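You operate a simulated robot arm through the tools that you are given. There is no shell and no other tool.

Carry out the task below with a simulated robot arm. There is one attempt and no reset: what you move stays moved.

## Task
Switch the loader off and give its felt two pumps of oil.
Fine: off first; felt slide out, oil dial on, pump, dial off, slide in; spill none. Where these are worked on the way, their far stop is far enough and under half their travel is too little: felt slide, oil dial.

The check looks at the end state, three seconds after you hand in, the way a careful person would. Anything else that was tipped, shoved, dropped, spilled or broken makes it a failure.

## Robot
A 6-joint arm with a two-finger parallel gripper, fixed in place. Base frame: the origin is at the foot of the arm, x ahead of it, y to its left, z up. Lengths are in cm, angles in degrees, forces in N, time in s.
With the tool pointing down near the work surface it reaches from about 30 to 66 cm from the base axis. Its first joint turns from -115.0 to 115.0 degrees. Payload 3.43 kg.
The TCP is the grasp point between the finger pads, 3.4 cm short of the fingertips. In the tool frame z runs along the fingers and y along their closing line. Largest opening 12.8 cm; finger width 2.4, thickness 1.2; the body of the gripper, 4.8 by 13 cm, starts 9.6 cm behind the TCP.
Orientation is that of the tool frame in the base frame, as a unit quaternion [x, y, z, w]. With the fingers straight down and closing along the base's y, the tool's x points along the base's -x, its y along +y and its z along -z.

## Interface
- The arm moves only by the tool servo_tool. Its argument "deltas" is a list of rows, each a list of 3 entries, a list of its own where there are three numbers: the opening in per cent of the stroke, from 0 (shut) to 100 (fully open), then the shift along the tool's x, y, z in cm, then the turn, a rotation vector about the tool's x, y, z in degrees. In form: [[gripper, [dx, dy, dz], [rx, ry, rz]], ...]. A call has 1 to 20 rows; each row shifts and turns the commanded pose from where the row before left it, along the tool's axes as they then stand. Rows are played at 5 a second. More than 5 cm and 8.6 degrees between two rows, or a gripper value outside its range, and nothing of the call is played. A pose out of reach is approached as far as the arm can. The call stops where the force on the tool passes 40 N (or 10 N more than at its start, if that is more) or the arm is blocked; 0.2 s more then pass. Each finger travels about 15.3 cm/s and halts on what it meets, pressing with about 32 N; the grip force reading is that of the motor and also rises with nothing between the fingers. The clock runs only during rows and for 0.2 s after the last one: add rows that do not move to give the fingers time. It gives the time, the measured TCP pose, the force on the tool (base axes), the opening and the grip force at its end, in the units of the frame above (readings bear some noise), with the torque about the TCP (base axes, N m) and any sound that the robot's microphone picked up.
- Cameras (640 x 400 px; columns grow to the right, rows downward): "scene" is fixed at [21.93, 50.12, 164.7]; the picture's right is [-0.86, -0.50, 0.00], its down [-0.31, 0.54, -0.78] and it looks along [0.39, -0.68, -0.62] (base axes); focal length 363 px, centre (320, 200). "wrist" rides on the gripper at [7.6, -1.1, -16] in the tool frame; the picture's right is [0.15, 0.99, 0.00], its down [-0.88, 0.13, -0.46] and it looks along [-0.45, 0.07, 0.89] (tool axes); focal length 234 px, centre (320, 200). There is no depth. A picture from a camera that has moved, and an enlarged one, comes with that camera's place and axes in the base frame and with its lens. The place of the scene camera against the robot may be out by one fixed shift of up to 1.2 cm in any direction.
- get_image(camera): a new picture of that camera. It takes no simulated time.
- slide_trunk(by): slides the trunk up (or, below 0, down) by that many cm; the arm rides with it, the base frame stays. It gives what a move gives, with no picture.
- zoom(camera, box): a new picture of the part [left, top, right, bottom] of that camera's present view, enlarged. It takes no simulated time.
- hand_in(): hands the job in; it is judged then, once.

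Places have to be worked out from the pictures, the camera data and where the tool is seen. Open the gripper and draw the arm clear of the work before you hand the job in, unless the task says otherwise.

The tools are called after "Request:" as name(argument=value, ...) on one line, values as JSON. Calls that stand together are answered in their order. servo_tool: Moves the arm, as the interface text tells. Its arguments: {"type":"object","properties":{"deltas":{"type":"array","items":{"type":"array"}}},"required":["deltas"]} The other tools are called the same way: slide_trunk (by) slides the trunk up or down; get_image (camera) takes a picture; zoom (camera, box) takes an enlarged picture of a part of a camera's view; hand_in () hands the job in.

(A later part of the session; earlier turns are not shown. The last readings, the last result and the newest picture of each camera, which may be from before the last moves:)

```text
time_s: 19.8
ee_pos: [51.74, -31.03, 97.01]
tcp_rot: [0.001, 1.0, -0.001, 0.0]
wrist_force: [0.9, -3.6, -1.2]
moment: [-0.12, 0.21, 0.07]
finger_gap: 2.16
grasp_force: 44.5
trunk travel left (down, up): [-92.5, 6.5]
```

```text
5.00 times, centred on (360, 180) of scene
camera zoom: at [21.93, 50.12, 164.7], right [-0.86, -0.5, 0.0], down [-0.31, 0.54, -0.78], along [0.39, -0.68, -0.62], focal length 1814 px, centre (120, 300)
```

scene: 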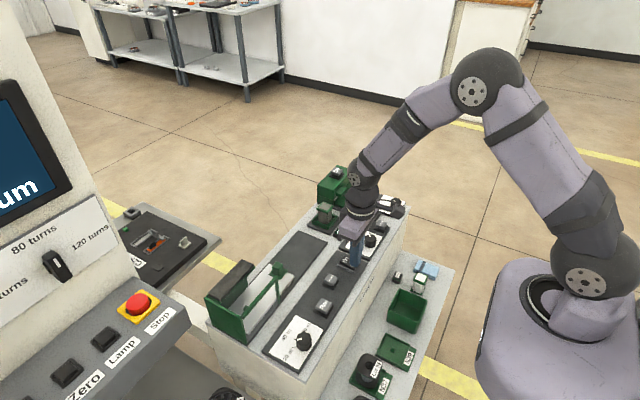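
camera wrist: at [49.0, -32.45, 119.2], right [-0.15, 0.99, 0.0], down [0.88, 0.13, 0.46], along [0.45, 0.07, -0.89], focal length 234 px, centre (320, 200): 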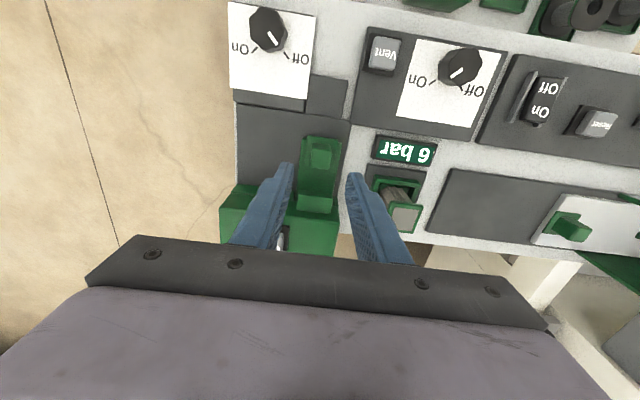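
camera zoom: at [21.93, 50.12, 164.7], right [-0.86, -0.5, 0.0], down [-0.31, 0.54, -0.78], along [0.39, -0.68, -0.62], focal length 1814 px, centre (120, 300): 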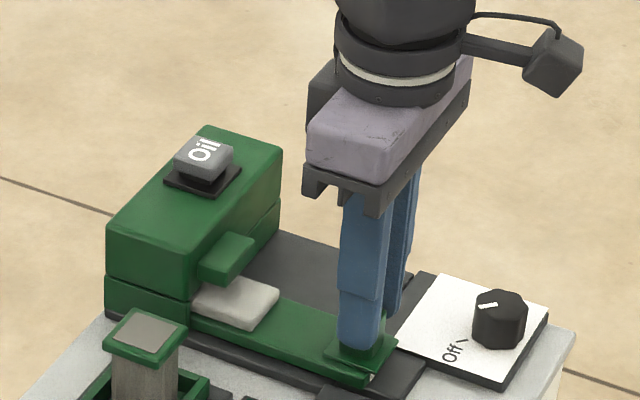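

Still free. I continue toward the far stop.

Request:
servo_tool(deltas=[[0, [0.25, 0, 0], [0, 0, 0]], [0, [0.25, 0, 0], [0, 0, 0]], [0, [0.25, 0, 0], [0, 0, 0]], [0, [0.25, 0, 0], [0, 0, 0]], [0, [0, 0, 0], [0, 0, 0]]])

Request:
zoom(camera="scene", box=[300, 140, 420, 220])

Request:
zoom(camera="wrist", box=[240, 110, 400, 210])

```text
time_s: 21.0
ee_pos: [50.8, -31.15, 97.04]
tcp_rot: [0.001, 1.0, 0.0, 0.0]
wrist_force: [1.3, -0.2, -2.8]
moment: [0.0, -1.18, 0.07]
finger_gap: 2.17
grasp_force: 45.1
trunk travel left (down, up): [-92.5, 6.5]
```

```text
5.00 times, centred on (360, 180) of scene
camera zoom: at [21.93, 50.12, 164.7], right [-0.86, -0.5, 0.0], down [-0.31, 0.54, -0.78], along [0.39, -0.68, -0.62], focal length 1814 px, centre (120, 300)
```

zoom: 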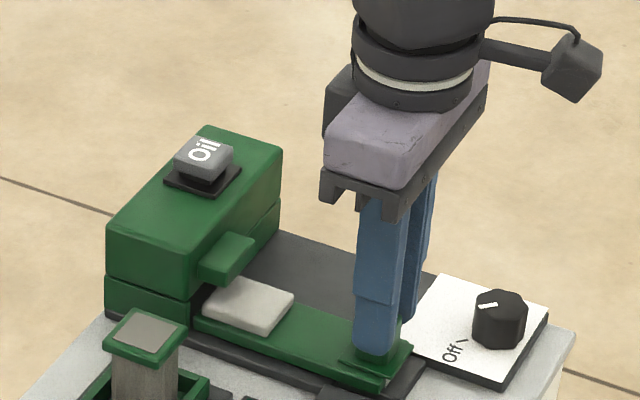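

```text
4.00 times, centred on (320, 160) of wrist
camera zoom: at [43.18, -32.4, 112.99], right [-0.15, 0.99, 0.0], down [0.88, 0.13, 0.46], along [0.45, 0.07, -0.89], focal length 937 px, centre (320, 360)
```

zoom: 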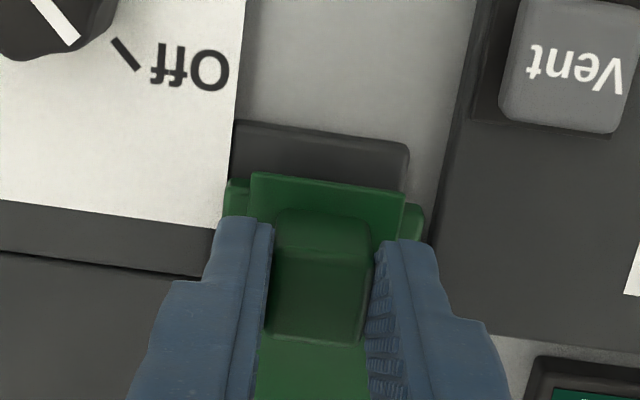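

Felt is now about centred under the spout. I creep a little further to find the stop.

Request:
servo_tool(deltas=[[0, [0.2, 0, 0], [0, 0, 0]], [0, [0.2, 0, 0], [0, 0, 0]], [0, [0, 0, 0], [0, 0, 0]]])

Request:
zoom(camera="scene", box=[300, 140, 420, 220])

```text
time_s: 21.8
ee_pos: [50.41, -31.26, 97.1]
tcp_rot: [-0.001, 1.0, 0.001, -0.001]
wrist_force: [2.1, 1.6, -6.7]
moment: [0.07, -1.48, 0.06]
finger_gap: 2.17
grasp_force: 44.9
trunk travel left (down, up): [-92.5, 6.5]
```

```text
5.00 times, centred on (360, 180) of scene
camera zoom: at [21.93, 50.12, 164.7], right [-0.86, -0.5, 0.0], down [-0.31, 0.54, -0.78], along [0.39, -0.68, -0.62], focal length 1814 px, centre (120, 300)
```

zoom: 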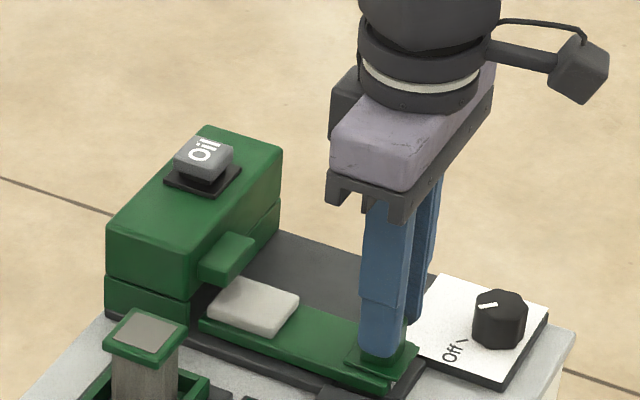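

Still moving, with the tilting moment slowly rising. Two more small steps.

Request:
servo_tool(deltas=[[0, [0.2, 0, 0], [0, 0, 0]], [0, [0.2, 0, 0], [0, 0, 0]], [0, [0, 0, 0], [0, 0, 0]]])

Request:
zoom(camera="scene", box=[300, 140, 420, 220])

Request:
zoom(camera="wrist", box=[240, 110, 400, 210])

```text
time_s: 22.6
ee_pos: [49.99, -31.08, 97.07]
tcp_rot: [0.0, 1.0, -0.001, -0.002]
wrist_force: [3.5, -1.6, -7.6]
moment: [0.04, -0.22, -0.1]
finger_gap: 2.16
grasp_force: 45.1
trunk travel left (down, up): [-92.5, 6.5]
```

```text
5.00 times, centred on (360, 180) of scene
camera zoom: at [21.93, 50.12, 164.7], right [-0.86, -0.5, 0.0], down [-0.31, 0.54, -0.78], along [0.39, -0.68, -0.62], focal length 1814 px, centre (120, 300)
```

zoom: 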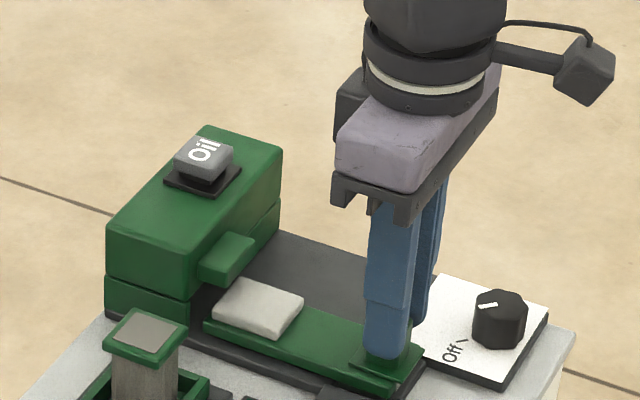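

```text
4.00 times, centred on (320, 160) of wrist
camera zoom: at [42.5, -32.39, 113.0], right [-0.15, 0.99, 0.0], down [0.88, 0.13, 0.45], along [0.45, 0.07, -0.89], focal length 937 px, centre (320, 360)
```

zoom: 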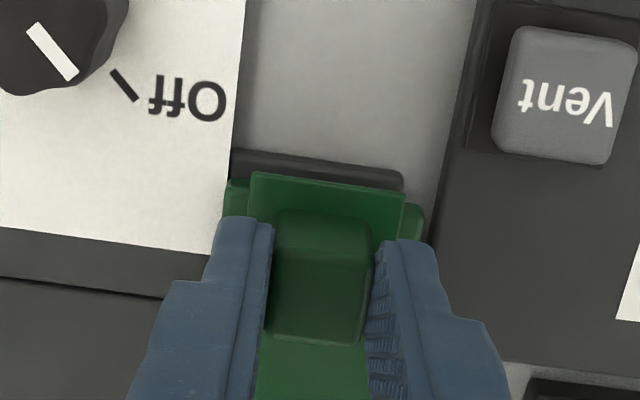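

About 6.3 cm out, with the plate near the end of the dark track. I go on to the stop.

Request:
servo_tool(deltas=[[0, [0.2, 0, 0], [0, 0, 0]], [0, [0.2, 0, 0], [0, 0, 0]], [0, [0, 0, 0], [0, 0, 0]]])

Request:
zoom(camera="scene", box=[300, 140, 420, 220])

```text
time_s: 23.4
ee_pos: [50.0, -31.21, 97.1]
tcp_rot: [0.001, 1.0, -0.002, 0.0]
wrist_force: [20.5, -0.6, -3.0]
moment: [0.24, 0.09, 0.11]
finger_gap: 2.15
grasp_force: 45.1
trunk travel left (down, up): [-92.5, 6.5]
```

```text
5.00 times, centred on (360, 180) of scene
camera zoom: at [21.93, 50.12, 164.7], right [-0.86, -0.5, 0.0], down [-0.31, 0.54, -0.78], along [0.39, -0.68, -0.62], focal length 1814 px, centre (120, 300)
```

zoom: 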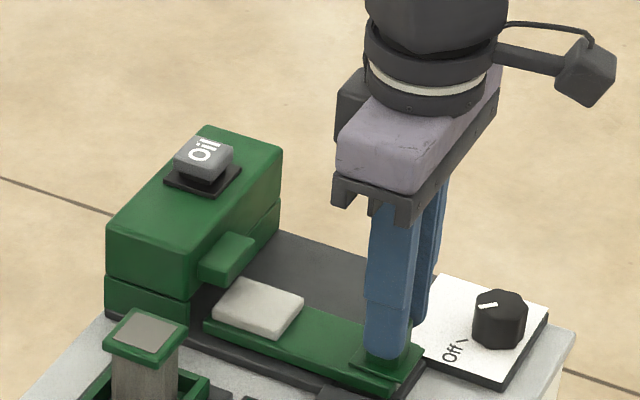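

Stop reached (20 N, position unmoved at x = 50.0). I relieve the pull, open, and lift straight up.

Request:
servo_tool(deltas=[[0, [-0.38, 0, 0], [0, 0, 0]], [0, [0, 0, 0], [0, 0, 0]], [20, [0, 0, 0], [0, 0, 0]], [36, [0, 0, 0], [0, 0, 0]], [36, [0, 0, 0], [0, 0, 0]], [36, [0, 0, -2], [0, 0, 0]], [36, [0, 0, -3], [0, 0, 0]], [36, [0, 0, -4], [0, 0, 0]], [36, [0, 0, -4], [0, 0, 0]], [36, [0, 0, 0], [0, 0, 0]]])

Request:
get_image(camera="wrist")

Request:
zoom(camera="scene", box=[300, 140, 420, 220])

```text
time_s: 25.6
ee_pos: [50.02, -31.01, 110.14]
tcp_rot: [0.0, 1.0, -0.001, -0.002]
wrist_force: [0.8, -0.5, -0.5]
moment: [0.01, 0.01, -0.04]
finger_gap: 4.59
grasp_force: 0.0
trunk travel left (down, up): [-92.5, 6.5]
```

```text
taken
camera wrist: at [42.41, -32.31, 126.02], right [-0.15, 0.99, 0.0], down [0.88, 0.13, 0.45], along [0.45, 0.07, -0.89], focal length 234 px, centre (320, 200)
```

wrist: 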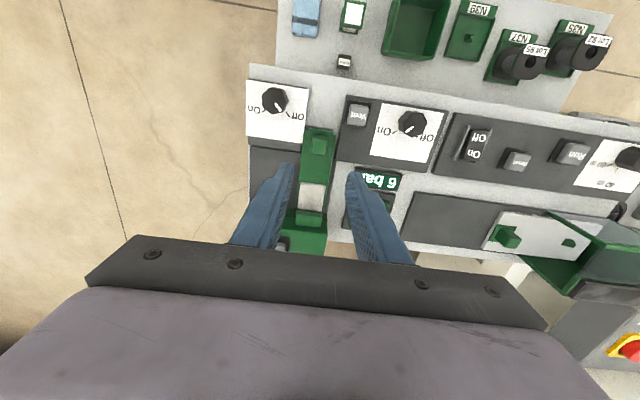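

```text
5.00 times, centred on (360, 180) of scene
camera zoom: at [21.93, 50.12, 164.7], right [-0.86, -0.5, 0.0], down [-0.31, 0.54, -0.78], along [0.39, -0.68, -0.62], focal length 1814 px, centre (120, 300)
```

zoom: 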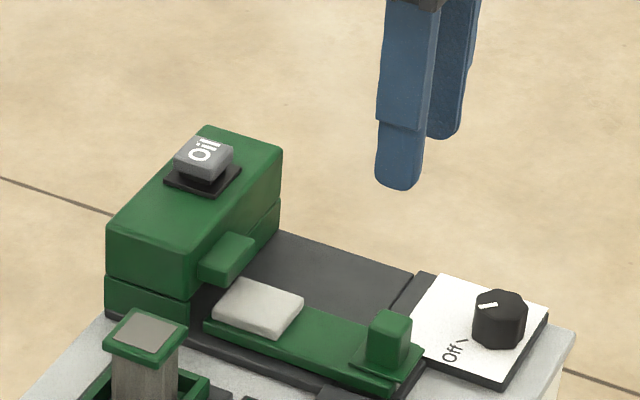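

The slide is fully out with the felt under the spout. Now the oil dial: zooming on it to localise.

Request:
zoom(camera="wrist", box=[235, 70, 315, 150])

Request:
zoom(camera="scene", box=[375, 180, 415, 220])

```text
5.00 times, centred on (275, 110) of wrist
camera zoom: at [42.41, -32.31, 126.02], right [-0.15, 0.99, 0.0], down [0.88, 0.13, 0.45], along [0.45, 0.07, -0.89], focal length 1171 px, centre (545, 650)
```

zoom: 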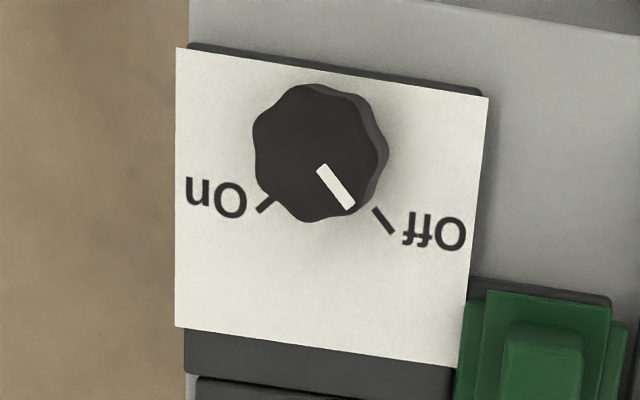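

```text
10.00 times, centred on (395, 200) of scene
camera zoom: at [21.93, 50.12, 164.7], right [-0.86, -0.5, 0.0], down [-0.31, 0.54, -0.78], along [0.39, -0.68, -0.62], focal length 3627 px, centre (-430, 200)
```

zoom: 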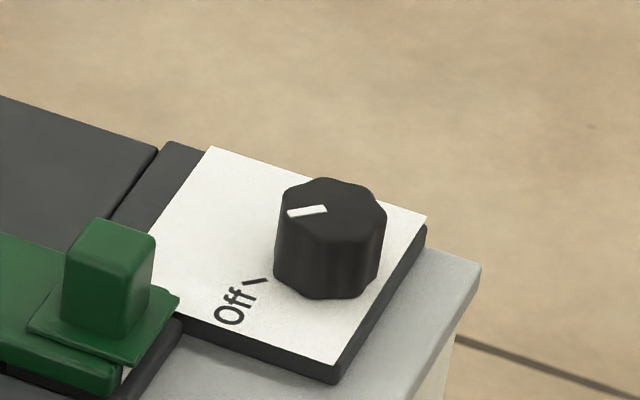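

The dial axis is at about (45.6, −37.55), knob ≈3.3 cm wide, top ≈94, and Off→On is ~90° clockwise from above (+ about tool z). I move above it with the closing line along y and opening ~5.8 cm.

Request:
servo_tool(deltas=[[45, [2.2, -3.27, 0], [0, 0, 0]], [45, [2.2, -3.27, 0], [0, 0, 0]], [45, [0, 0, 4], [0, 0, 0]], [45, [0, 0, 4], [0, 0, 0]], [45, [0, 0, 0], [0, 0, 0]]])

Request:
get_image(camera="wrist")

Request:
zoom(camera="wrist", box=[260, 120, 380, 195])

Request:
zoom(camera="scene", box=[340, 150, 440, 215])

```text
time_s: 26.8
ee_pos: [45.47, -37.67, 101.92]
tcp_rot: [0.001, 1.0, -0.001, -0.001]
wrist_force: [0.5, 0.5, -0.4]
moment: [0.0, 0.01, -0.05]
finger_gap: 5.72
grasp_force: 0.1
trunk travel left (down, up): [-92.5, 6.5]
```

```text
taken
camera wrist: at [38.0, -38.85, 117.96], right [-0.15, 0.99, 0.0], down [0.88, 0.13, 0.46], along [0.45, 0.06, -0.89], focal length 234 px, centre (320, 200)
```

wrist: 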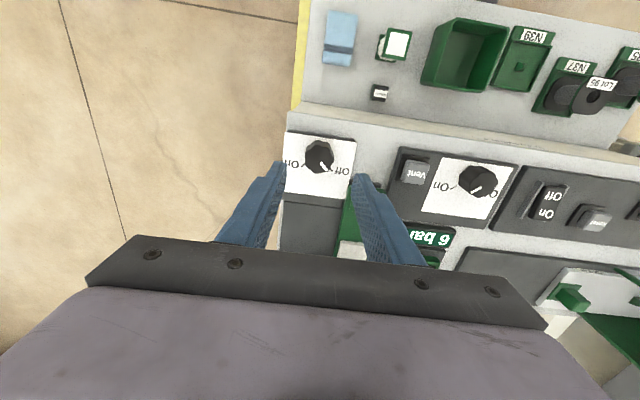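

```text
5.33 times, centred on (320, 158) of wrist
camera zoom: at [38.0, -38.85, 117.96], right [-0.15, 0.99, 0.0], down [0.88, 0.13, 0.46], along [0.45, 0.06, -0.89], focal length 1249 px, centre (320, 427)
```

zoom: 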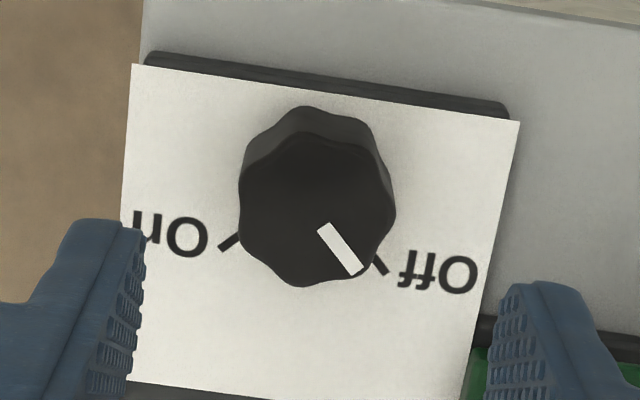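

```text
6.15 times, centred on (390, 182) of scene
camera zoom: at [21.93, 50.12, 164.7], right [-0.86, -0.5, 0.0], down [-0.31, 0.54, -0.78], along [0.39, -0.68, -0.62], focal length 2232 px, centre (-111, 308)
```

zoom: 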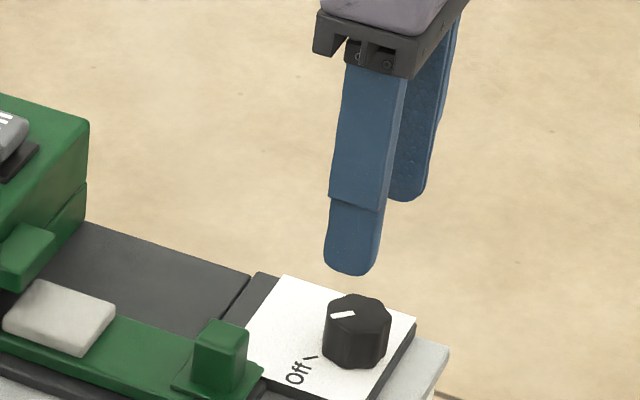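

Knob centre ≈ (45.45, −37.7), matching the TCP. I descend with the fingers either side, tips to ≈92.9 first.

Request:
servo_tool(deltas=[[45, [0, 0, 2], [0, 0, 0]], [45, [0, 0, 2], [0, 0, 0]], [45, [0, 0, 1], [0, 0, 0]], [45, [0, 0, 0.6], [0, 0, 0]], [45, [0, 0, 0], [0, 0, 0]]])

Request:
zoom(camera="wrist", box=[240, 110, 400, 210])

Request:
zoom(camera="scene", box=[340, 150, 440, 215])

```text
time_s: 28.0
ee_pos: [45.48, -37.6, 96.59]
tcp_rot: [0.0, 1.0, -0.001, 0.0]
wrist_force: [0.7, 0.5, -0.6]
moment: [-0.02, 0.0, 0.02]
finger_gap: 5.76
grasp_force: 0.0
trunk travel left (down, up): [-92.5, 6.5]
```

```text
4.00 times, centred on (320, 160) of wrist
camera zoom: at [37.87, -38.93, 112.47], right [-0.15, 0.99, 0.0], down [0.88, 0.13, 0.46], along [0.45, 0.07, -0.89], focal length 937 px, centre (320, 360)
```

zoom: 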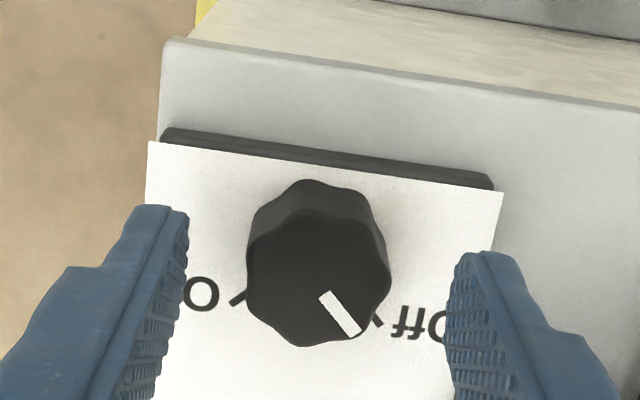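

```text
6.15 times, centred on (390, 182) of scene
camera zoom: at [21.93, 50.12, 164.7], right [-0.86, -0.5, 0.0], down [-0.31, 0.54, -0.78], along [0.39, -0.68, -0.62], focal length 2232 px, centre (-111, 308)
```

zoom: 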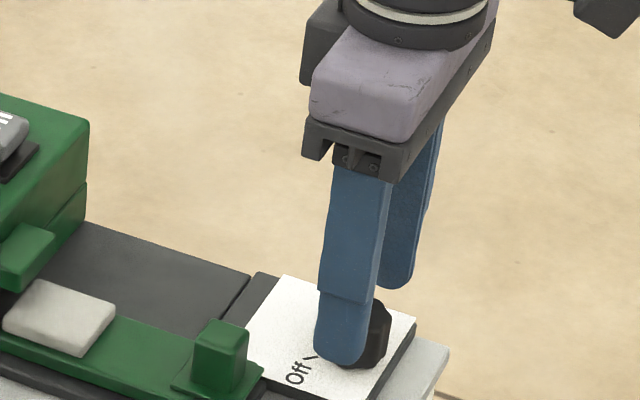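

The knob's top is only ≈93.3, so the tips (93.2) need to go lower. I descend another 1.2 cm in small steps, watching for contact.

Request:
servo_tool(deltas=[[45, [0, -0.08, 0.3], [0, 0, 0]], [45, [0, 0, 0.3], [0, 0, 0]], [45, [0, 0, 0.3], [0, 0, 0]], [45, [0, 0, 0.3], [0, 0, 0]], [45, [0, 0, 0], [0, 0, 0]]])

Request:
zoom(camera="wrist", box=[240, 110, 400, 210])

Request:
zoom(camera="scene", box=[340, 150, 440, 215])

```text
time_s: 29.2
ee_pos: [45.49, -37.92, 95.47]
tcp_rot: [0.0, 1.0, -0.001, -0.001]
wrist_force: [-0.2, -0.1, -0.3]
moment: [-0.04, 0.03, 0.0]
finger_gap: 5.76
grasp_force: 0.1
trunk travel left (down, up): [-92.5, 6.5]
```

```text
4.00 times, centred on (320, 160) of wrist
camera zoom: at [37.95, -38.99, 111.25], right [-0.15, 0.99, 0.0], down [0.88, 0.13, 0.46], along [0.45, 0.07, -0.89], focal length 937 px, centre (320, 360)
```

zoom: 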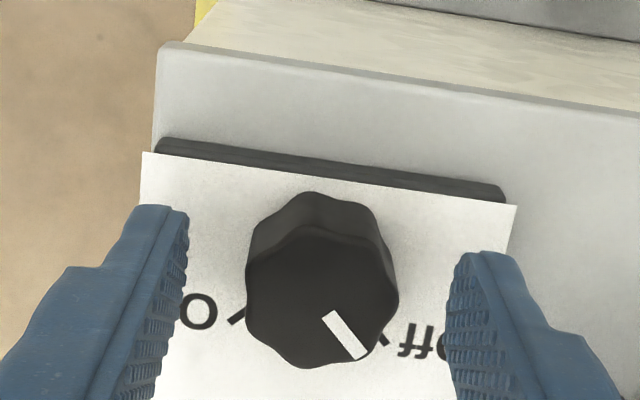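

```text
6.15 times, centred on (390, 182) of scene
camera zoom: at [21.93, 50.12, 164.7], right [-0.86, -0.5, 0.0], down [-0.31, 0.54, -0.78], along [0.39, -0.68, -0.62], focal length 2232 px, centre (-111, 308)
```

zoom: 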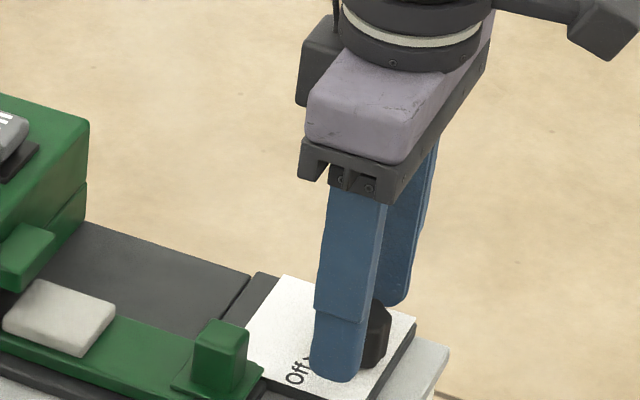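

Tips at ≈92.1 with ~1.2 cm of knob between the pads. I close on the dial.

Request:
servo_tool(deltas=[[30, [0, 0, 0.15], [0, 0, 0]], [20, [0, 0, 0], [0, 0, 0]], [10, [0, 0, 0], [0, 0, 0]], [0, [0, 0, 0], [0, 0, 0]], [0, [0, 0, 0], [0, 0, 0]]])

Request:
zoom(camera="wrist", box=[240, 110, 400, 210])

```text
time_s: 30.4
ee_pos: [45.44, -37.74, 95.2]
tcp_rot: [0.0, 1.0, -0.001, 0.0]
wrist_force: [0.4, 1.7, 1.3]
moment: [0.56, 0.08, 0.01]
finger_gap: 3.16
grasp_force: 45.0
trunk travel left (down, up): [-92.5, 6.5]
```

```text
4.00 times, centred on (320, 160) of wrist
camera zoom: at [37.95, -39.0, 111.06], right [-0.15, 0.99, 0.0], down [0.88, 0.13, 0.45], along [0.45, 0.07, -0.89], focal length 937 px, centre (320, 360)
```

zoom: 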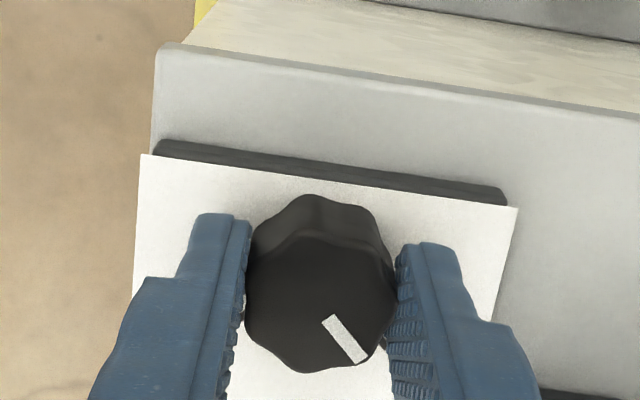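

Gripped at 3.16 cm; the knob axis looks ~0.15 cm further in +x than the TCP, so I reopen slightly, shift +0.13 and regrip before turning.

Request:
servo_tool(deltas=[[30, [0, 0, 0], [0, 0, 0]], [30, [-0.13, 0, 0], [0, 0, 0]], [10, [0, 0, 0], [0, 0, 0]], [0, [0, 0, 0], [0, 0, 0]], [0, [0, 0, 0], [0, 0, 0]], [0, [0, 0, 0], [0, 0, 7]], [0, [0, 0, 0], [0, 0, 7]], [0, [0, 0, 0], [0, 0, 0]]])

Request:
zoom(camera="wrist", box=[240, 110, 400, 210])

```text
time_s: 32.2
ee_pos: [45.55, -37.87, 95.19]
tcp_rot: [0.123, 0.992, -0.001, -0.001]
wrist_force: [-1.4, 1.7, -1.9]
moment: [0.34, -0.33, 0.03]
finger_gap: 3.12
grasp_force: 45.0
trunk travel left (down, up): [-92.5, 6.5]
```

```text
4.00 times, centred on (320, 160) of wrist
camera zoom: at [38.01, -37.12, 111.05], right [0.1, 1.0, 0.0], down [0.89, -0.09, 0.45], along [0.45, -0.05, -0.89], focal length 937 px, centre (320, 360)
```

zoom: 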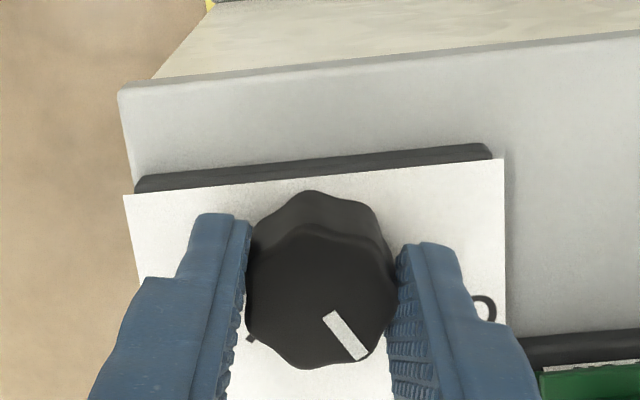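

The knob turns with the gripper (14° so far, little torque). I continue turning toward On.

Request:
servo_tool(deltas=[[0, [0, 0, 0], [0, 0, 8]], [0, [0, 0, 0], [0, 0, 8]], [0, [0, 0, 0], [0, 0, 8]], [0, [0, 0, 0], [0, 0, 8]], [0, [0, 0, 0], [0, 0, 8]], [0, [0, 0, 0], [0, 0, 8]], [0, [0, 0, 0], [0, 0, 0]]])

Request:
zoom(camera="wrist", box=[240, 110, 400, 210])

Request:
zoom(camera="scene", box=[340, 150, 440, 215])

```text
time_s: 33.8
ee_pos: [45.66, -37.76, 95.18]
tcp_rot: [0.515, 0.857, -0.001, -0.001]
wrist_force: [-5.0, 1.3, -6.4]
moment: [0.73, 0.0, -0.02]
finger_gap: 3.14
grasp_force: 45.2
trunk travel left (down, up): [-92.5, 6.5]
```

```text
4.00 times, centred on (320, 160) of wrist
camera zoom: at [41.12, -31.68, 111.05], right [0.81, 0.59, 0.0], down [0.53, -0.72, 0.46], along [0.27, -0.37, -0.89], focal length 937 px, centre (320, 360)
```

zoom: 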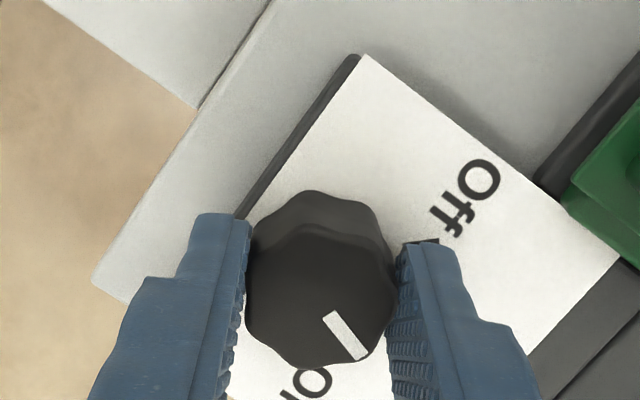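

```text
6.15 times, centred on (390, 182) of scene
camera zoom: at [21.93, 50.12, 164.7], right [-0.86, -0.5, 0.0], down [-0.31, 0.54, -0.78], along [0.39, -0.68, -0.62], focal length 2232 px, centre (-111, 308)
```

zoom: 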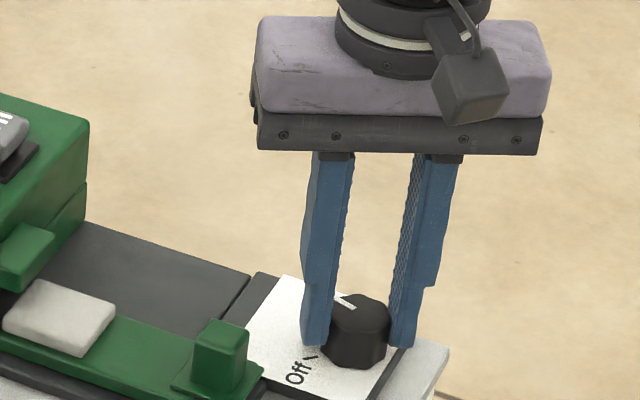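

At 62° and smooth. I continue to about 86°, then creep.

Request:
servo_tool(deltas=[[0, [0, 0, 0], [0, 0, 8]], [0, [0, 0, 0], [0, 0, 8]], [0, [0, 0, 0], [0, 0, 8]], [0, [0, 0, 0], [0, 0, 0]]])

Request:
zoom(camera="wrist", box=[240, 110, 400, 210])

Request:
zoom(camera="scene", box=[340, 150, 440, 215])

```text
time_s: 34.8
ee_pos: [45.58, -37.89, 95.14]
tcp_rot: [0.682, 0.731, 0.0, -0.001]
wrist_force: [-6.4, 4.5, -10.3]
moment: [0.38, -0.31, -0.03]
finger_gap: 3.17
grasp_force: 44.9
trunk travel left (down, up): [-92.5, 6.5]
```

```text
4.00 times, centred on (320, 160) of wrist
camera zoom: at [44.04, -30.37, 111.04], right [0.98, 0.21, 0.0], down [0.19, -0.87, 0.46], along [0.1, -0.45, -0.89], focal length 937 px, centre (320, 360)
```

zoom: 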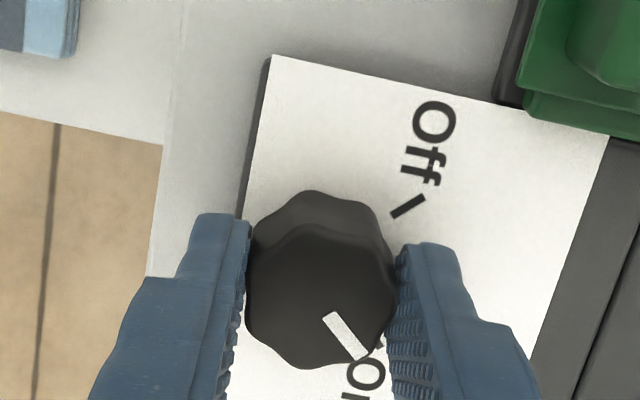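

```text
6.15 times, centred on (390, 182) of scene
camera zoom: at [21.93, 50.12, 164.7], right [-0.86, -0.5, 0.0], down [-0.31, 0.54, -0.78], along [0.39, -0.68, -0.62], focal length 2232 px, centre (-111, 308)
```

zoom: 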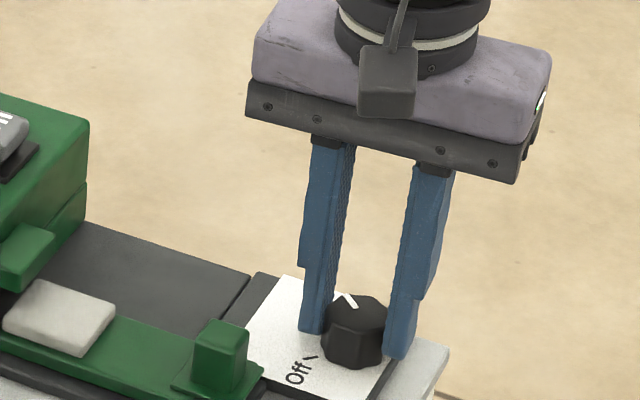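

About 86° turned. A few 3° steps more to reach the On stop, watching the z torque.

Request:
servo_tool(deltas=[[0, [0, 0, 0], [0, 0, 3]], [0, [0, 0, 0], [0, 0, 3]], [0, [0, 0, 0], [0, 0, 3]], [0, [0, 0, 0], [0, 0, 0]]])

Request:
zoom(camera="wrist", box=[240, 110, 400, 210])

```text
time_s: 35.8
ee_pos: [45.67, -37.83, 95.16]
tcp_rot: [0.738, 0.675, -0.002, 0.002]
wrist_force: [-7.2, -0.9, -6.5]
moment: [-0.16, 0.5, 0.48]
finger_gap: 3.16
grasp_force: 44.9
trunk travel left (down, up): [-92.5, 6.5]
```

```text
4.00 times, centred on (320, 160) of wrist
camera zoom: at [45.19, -30.27, 111.03], right [1.0, 0.06, 0.0], down [0.05, -0.89, 0.46], along [0.03, -0.46, -0.89], focal length 937 px, centre (320, 360)
```

zoom: 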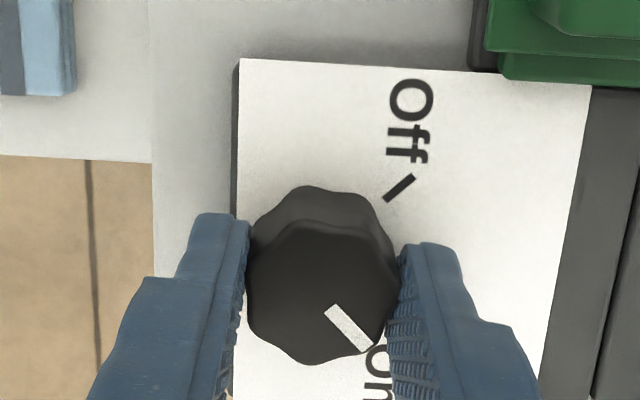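

Torque rose to 0.48 N·m: the dial is at its On stop. I back off slightly, open, and lift.

Request:
servo_tool(deltas=[[0, [0, 0, 0], [0, 0, -4]], [25, [0, 0, 0], [0, 0, 0]], [40, [0, 0, 0], [0, 0, 0]], [40, [0, 0, -2], [0, 0, 0]], [40, [0, 0, -4], [0, 0, 0]], [40, [0, 0, -4], [0, 0, 0]], [40, [0, 0, -4], [0, 0, 0]], [40, [0, 0, 0], [0, 0, 0]]])

Request:
get_image(camera="wrist")

Request:
zoom(camera="scene", box=[340, 150, 440, 215])

```text
time_s: 37.6
ee_pos: [45.75, -37.95, 109.4]
tcp_rot: [0.714, 0.7, 0.0, 0.0]
wrist_force: [0.1, -0.4, 0.1]
moment: [0.01, 0.03, -0.01]
finger_gap: 5.11
grasp_force: 0.1
trunk travel left (down, up): [-92.5, 6.5]
```

```text
taken
camera wrist: at [44.81, -30.33, 125.26], right [0.99, 0.13, 0.0], down [0.12, -0.88, 0.46], along [0.06, -0.45, -0.89], focal length 234 px, centre (320, 200)
```

wrist: 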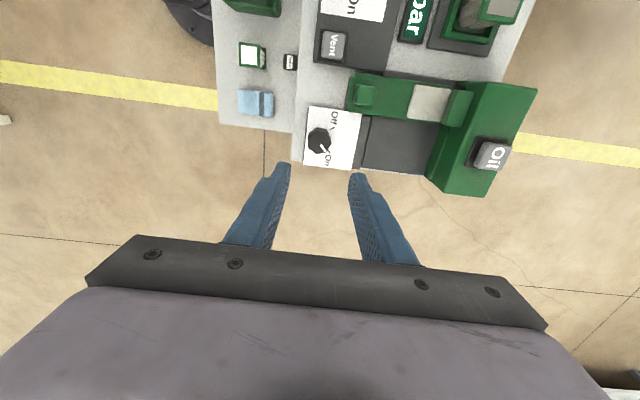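

```text
6.15 times, centred on (390, 182) of scene
camera zoom: at [21.93, 50.12, 164.7], right [-0.86, -0.5, 0.0], down [-0.31, 0.54, -0.78], along [0.39, -0.68, -0.62], focal length 2232 px, centre (-111, 308)
```

zoom: 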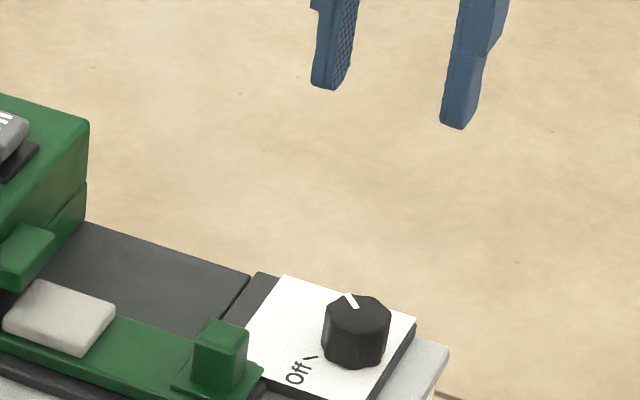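

The dial points to On. This viewpoint shows the whole oil unit, so I zoom to localise the Oil button and check felt under spout.

Request:
zoom(camera="wrist", box=[400, 70, 560, 210])

Request:
zoom(camera="wrist", box=[290, 60, 450, 180])

```text
2.86 times, centred on (480, 140) of wrist
camera zoom: at [44.81, -30.33, 125.26], right [0.99, 0.13, 0.0], down [0.12, -0.88, 0.46], along [0.06, -0.45, -0.89], focal length 669 px, centre (-137, 371)
```

zoom: 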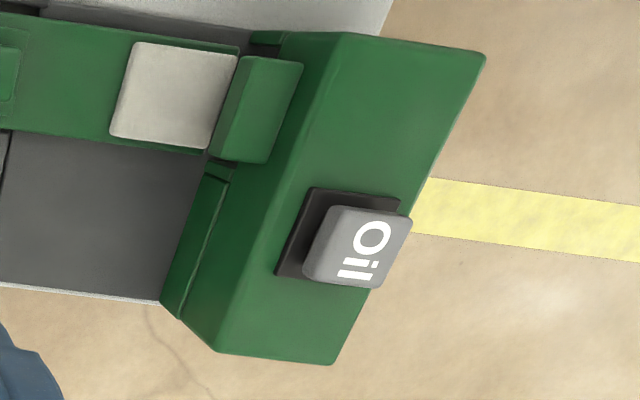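

```text
3.33 times, centred on (370, 120) of wrist
camera zoom: at [44.81, -30.33, 125.26], right [0.99, 0.13, 0.0], down [0.12, -0.88, 0.46], along [0.06, -0.45, -0.89], focal length 781 px, centre (153, 467)
```

zoom: 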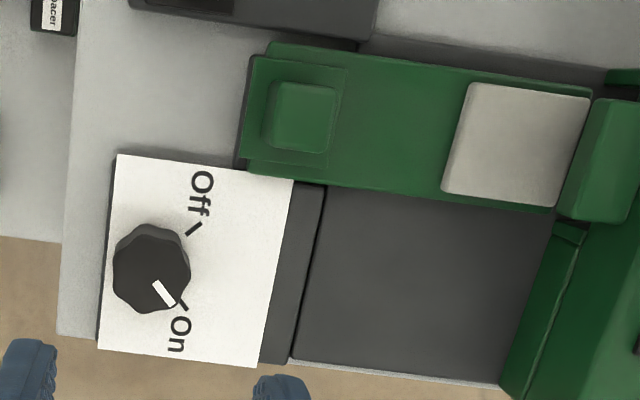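

Dial is exactly on On, felt pad sits under the spout. The Oil button is at ≈(64.8, −35.2, 100), about 74 cm out, so I need a tilted tool: I close the fingers, yaw to φ≈28.5° and pitch the fingers outward 35°, staying high.

Request:
servo_tool(deltas=[[0, [0, 0, -3], [0, 0, -7.8]], [0, [0, 0, 0], [0, 0, -7.8]], [0, [0, 0, 0], [0, 0, -7.8]], [0, [0, 0, 0], [0, 0, -7.8]], [0, [0, 0, 0], [0, 0, -7.8]], [0, [0, 0, 0], [0, 0, -7.8]], [0, [0, 0, 0], [0, 0, -7.8]], [0, [0, 0, 0], [0, 0, -8.0]], [0, [0, 0, 0], [0, -7, 0]], [0, [0, 0, 0], [0, -7, 0]], [0, [0, 0, 0], [0, -7, 0]], [0, [0, 0, 0], [0, -7, 0]], [0, [0, 0, 0], [0, -7, 0]], [0, [0, 0, 0], [0, 0, 0]]])

Request:
get_image(camera="wrist")

Request:
get_image(camera="scene")

```text
time_s: 40.6
ee_pos: [45.77, -37.87, 112.18]
tcp_rot: [0.234, 0.924, -0.075, 0.292]
wrist_force: [-0.6, -0.2, -0.5]
moment: [0.0, -0.01, -0.04]
finger_gap: 0.0
grasp_force: 32.3
trunk travel left (down, up): [-92.5, 6.5]
```

```text
taken
camera wrist: at [31.64, -31.51, 120.8], right [0.37, 0.93, -0.09], down [0.47, -0.1, 0.88], along [0.81, -0.36, -0.47], focal length 234 px, centre (320, 200)
```

wrist: 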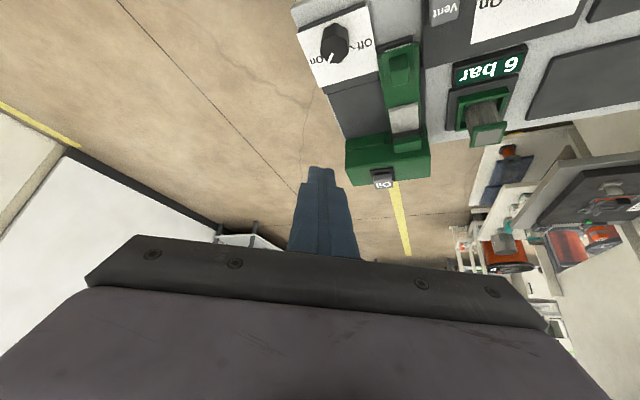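

```text
taken
```

scene: 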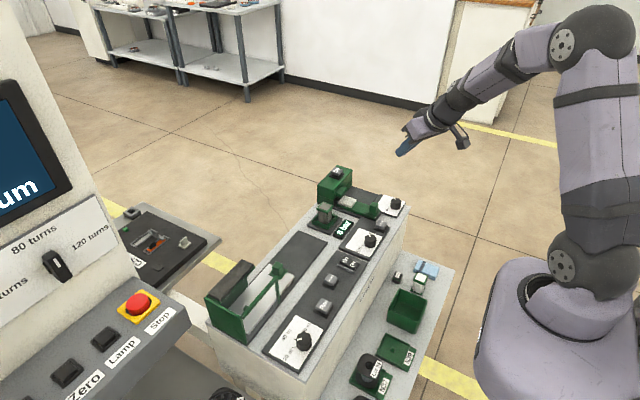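

Tool is tilted 35° outward along the button's bearing. I move to a hover about 3 cm above the Oil button: TCP ≈ (63.9, −34.7, 106.5).

Request:
servo_tool(deltas=[[0, [-1.7, 2.276, 2.58], [0, 0, 0]], [0, [-1.7, 2.276, 2.58], [0, 0, 0]], [0, [-1.7, 2.276, 2.58], [0, 0, 0]], [0, [-1.7, 2.276, 2.58], [0, 0, 0]], [0, [-1.7, 2.276, 2.58], [0, 0, 0]], [0, [0, 0, 0], [0, 0, 0]], [0, [0, 0, 0], [0, 0, 0]]])

Request:
get_image(camera="wrist")

Request:
zoom(camera="wrist", box=[260, 110, 380, 185])

Request:
zoom(camera="scene", box=[300, 130, 420, 210])

```text
time_s: 42.2
ee_pos: [63.77, -34.45, 106.67]
tcp_rot: [0.233, 0.925, -0.074, 0.291]
wrist_force: [-0.2, 0.0, -0.2]
moment: [-0.03, 0.01, 0.0]
finger_gap: 0.0
grasp_force: 31.7
trunk travel left (down, up): [-92.5, 6.5]
```

```text
taken
camera wrist: at [49.71, -28.24, 115.2], right [0.36, 0.93, -0.09], down [0.47, -0.1, 0.88], along [0.81, -0.36, -0.47], focal length 234 px, centre (320, 200)
```

wrist: 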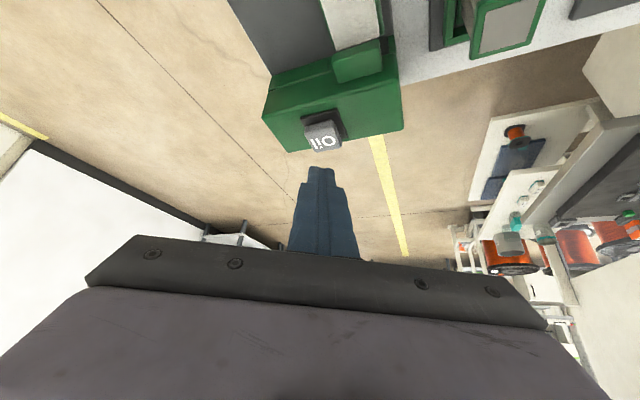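

```text
5.33 times, centred on (320, 148) of wrist
camera zoom: at [49.71, -28.24, 115.2], right [0.36, 0.93, -0.09], down [0.47, -0.1, 0.88], along [0.81, -0.36, -0.47], focal length 1249 px, centre (320, 480)
```

zoom: 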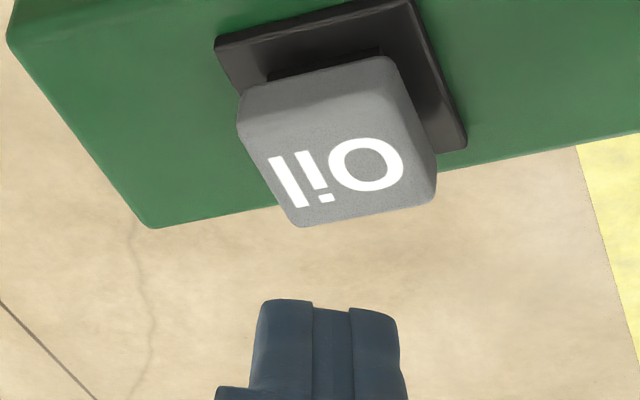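

```text
5.00 times, centred on (360, 170) of scene
camera zoom: at [21.93, 50.12, 164.7], right [-0.86, -0.5, 0.0], down [-0.31, 0.54, -0.78], along [0.39, -0.68, -0.62], focal length 1814 px, centre (120, 350)
```

zoom: 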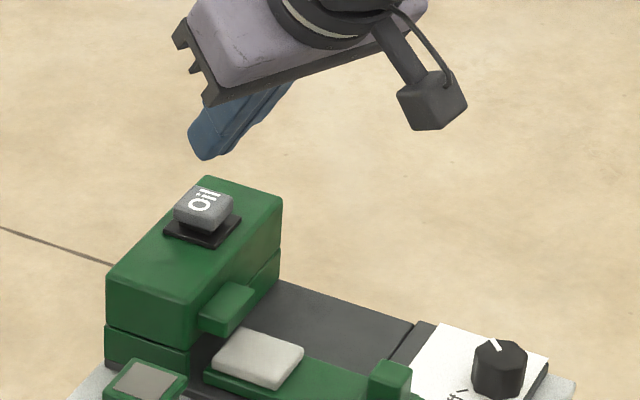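

The button top centre is ≈(64.7, −35.2, 100.3) and the finger's lower edge is at ≈(64.6, −34.9, 103.2). I shift −0.12 sideways and go straight down 2.2 cm.

Request:
servo_tool(deltas=[[0, [0.46, -0.06, 0.654], [0, 0, 0]], [0, [0.46, -0.06, 0.654], [0, 0, 0]], [0, [0.345, 0, 0.49], [0, 0, 0]], [0, [0, 0, 0], [0, 0, 0]]])

Request:
zoom(camera="wrist", box=[260, 110, 380, 185])

Request:
zoom(camera="scene", box=[310, 140, 390, 200])

```text
time_s: 43.2
ee_pos: [63.67, -34.69, 104.32]
tcp_rot: [0.233, 0.925, -0.075, 0.292]
wrist_force: [0.5, -0.4, 0.5]
moment: [-0.01, 0.0, -0.03]
finger_gap: 0.01
grasp_force: 32.1
trunk travel left (down, up): [-92.5, 6.5]
```

```text
5.33 times, centred on (320, 148) of wrist
camera zoom: at [49.54, -28.4, 112.92], right [0.36, 0.93, -0.09], down [0.47, -0.1, 0.88], along [0.81, -0.36, -0.47], focal length 1249 px, centre (320, 480)
```

zoom: 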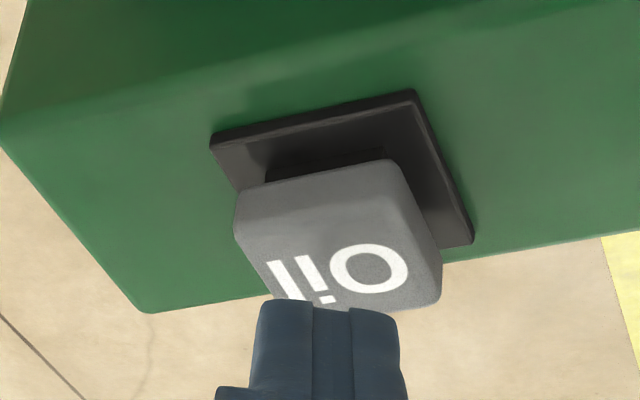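

```text
6.67 times, centred on (350, 170) of scene
camera zoom: at [21.93, 50.12, 164.7], right [-0.86, -0.5, 0.0], down [-0.31, 0.54, -0.78], along [0.39, -0.68, -0.62], focal length 2418 px, centre (120, 400)
```

zoom: 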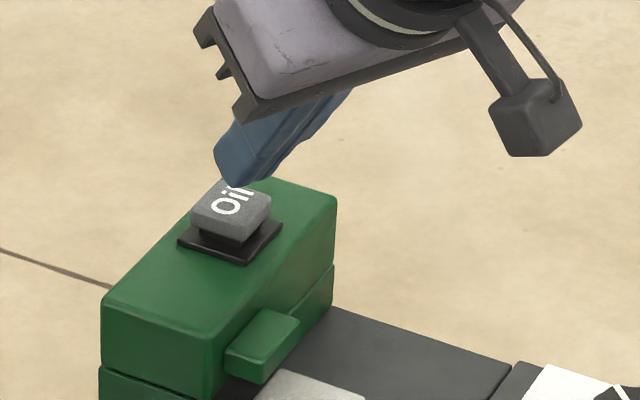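

The tip is just above the middle of the button. I press straight down in 0.2 cm steps, listening for the click.

Request:
servo_tool(deltas=[[0, [0.115, 0, 0.163], [0, 0, 0]], [0, [0.115, 0, 0.163], [0, 0, 0]], [0, [0.115, 0, 0.163], [0, 0, 0]], [0, [0, 0, 0], [0, 0, 0]]])

Request:
zoom(camera="wrist", box=[260, 110, 380, 185])

Request:
zoom(camera="scene", box=[310, 140, 390, 200])

```text
time_s: 44.2
ee_pos: [63.6, -34.53, 103.7]
tcp_rot: [0.233, 0.925, -0.074, 0.292]
wrist_force: [0.1, 0.3, 0.4]
moment: [-0.02, -0.01, 0.02]
finger_gap: 0.02
grasp_force: 32.1
trunk travel left (down, up): [-92.5, 6.5]
```

```text
5.33 times, centred on (320, 148) of wrist
camera zoom: at [49.55, -28.38, 112.34], right [0.36, 0.93, -0.09], down [0.47, -0.1, 0.88], along [0.81, -0.36, -0.47], focal length 1249 px, centre (320, 480)
```

zoom: 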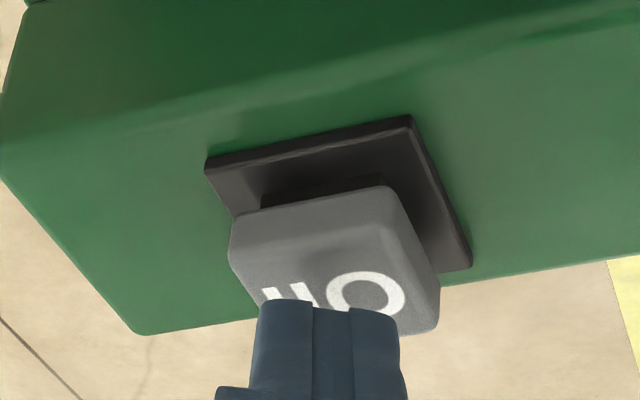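

```text
6.67 times, centred on (350, 170) of scene
camera zoom: at [21.93, 50.12, 164.7], right [-0.86, -0.5, 0.0], down [-0.31, 0.54, -0.78], along [0.39, -0.68, -0.62], focal length 2418 px, centre (120, 400)
```

zoom: 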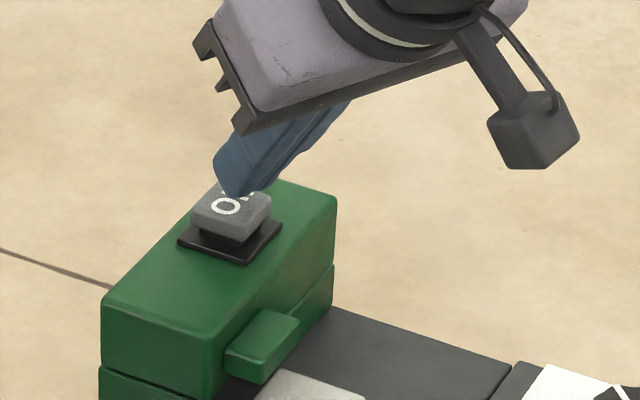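

No contact yet (corner ≈100.2). I continue down in 0.15–0.2 cm steps.

Request:
servo_tool(deltas=[[0, [0.086, 0, 0.123], [0, 0, 0]], [0, [0.086, 0, 0.123], [0, 0, 0]], [0, [0.086, 0, 0.123], [0, 0, 0]], [0, [0, 0, 0], [0, 0, 0]]])

Request:
zoom(camera="wrist", box=[260, 110, 380, 185])

Request:
zoom(camera="scene", box=[310, 140, 390, 200])

```text
time_s: 45.2
ee_pos: [63.58, -34.56, 103.29]
tcp_rot: [0.233, 0.925, -0.074, 0.291]
wrist_force: [-0.9, 0.0, 0.3]
moment: [-0.01, -0.01, -0.03]
finger_gap: 0.01
grasp_force: 31.9
trunk travel left (down, up): [-92.5, 6.5]
```

```text
5.33 times, centred on (320, 148) of wrist
camera zoom: at [49.59, -28.4, 111.94], right [0.36, 0.93, -0.09], down [0.47, -0.1, 0.88], along [0.81, -0.36, -0.47], focal length 1249 px, centre (320, 480)
```

zoom: 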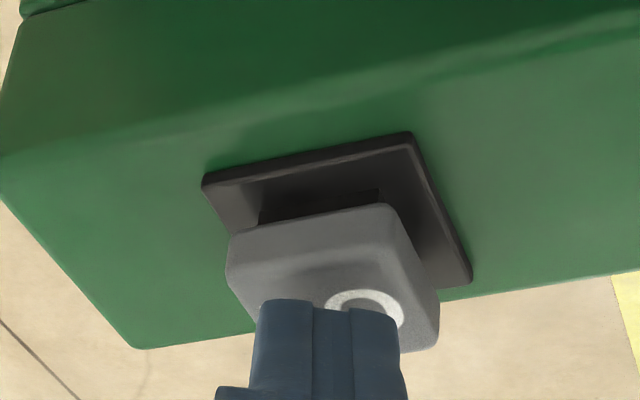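

```text
6.67 times, centred on (350, 170) of scene
camera zoom: at [21.93, 50.12, 164.7], right [-0.86, -0.5, 0.0], down [-0.31, 0.54, -0.78], along [0.39, -0.68, -0.62], focal length 2418 px, centre (120, 400)
```

zoom: 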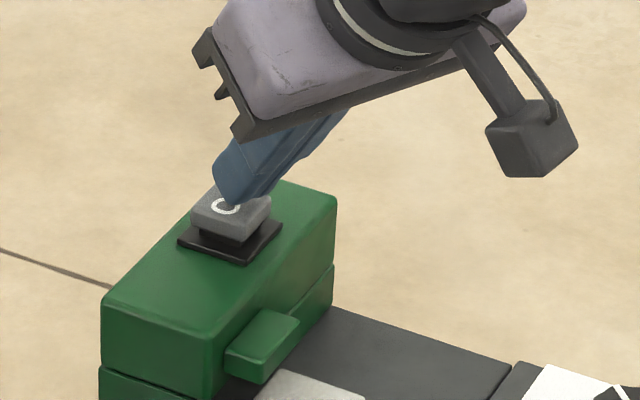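

Shadow is closing in under the tip; contact is imminent. Continuing in small steps.

Request:
servo_tool(deltas=[[0, [0.086, 0, 0.123], [0, 0, 0]], [0, [0.086, 0, 0.123], [0, 0, 0]], [0, [0, 0, 0], [0, 0, 0]]])

Request:
zoom(camera="scene", box=[310, 140, 390, 200])

```text
time_s: 46.0
ee_pos: [63.64, -34.68, 103.0]
tcp_rot: [0.233, 0.925, -0.074, 0.291]
wrist_force: [0.3, 0.1, 0.5]
moment: [-0.01, -0.02, -0.01]
finger_gap: 0.01
grasp_force: 31.4
trunk travel left (down, up): [-92.5, 6.5]
```

```text
6.67 times, centred on (350, 170) of scene
camera zoom: at [21.93, 50.12, 164.7], right [-0.86, -0.5, 0.0], down [-0.31, 0.54, -0.78], along [0.39, -0.68, -0.62], focal length 2418 px, centre (120, 400)
```

zoom: 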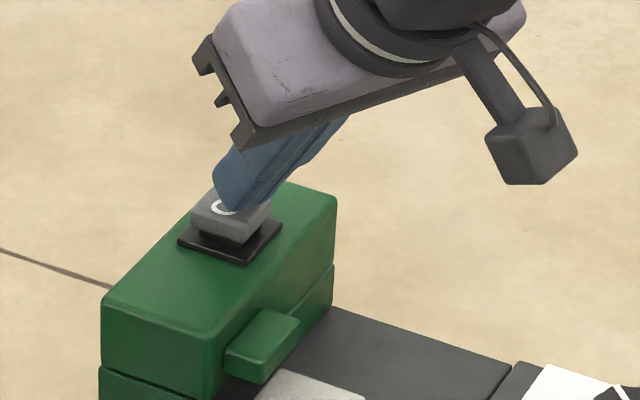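

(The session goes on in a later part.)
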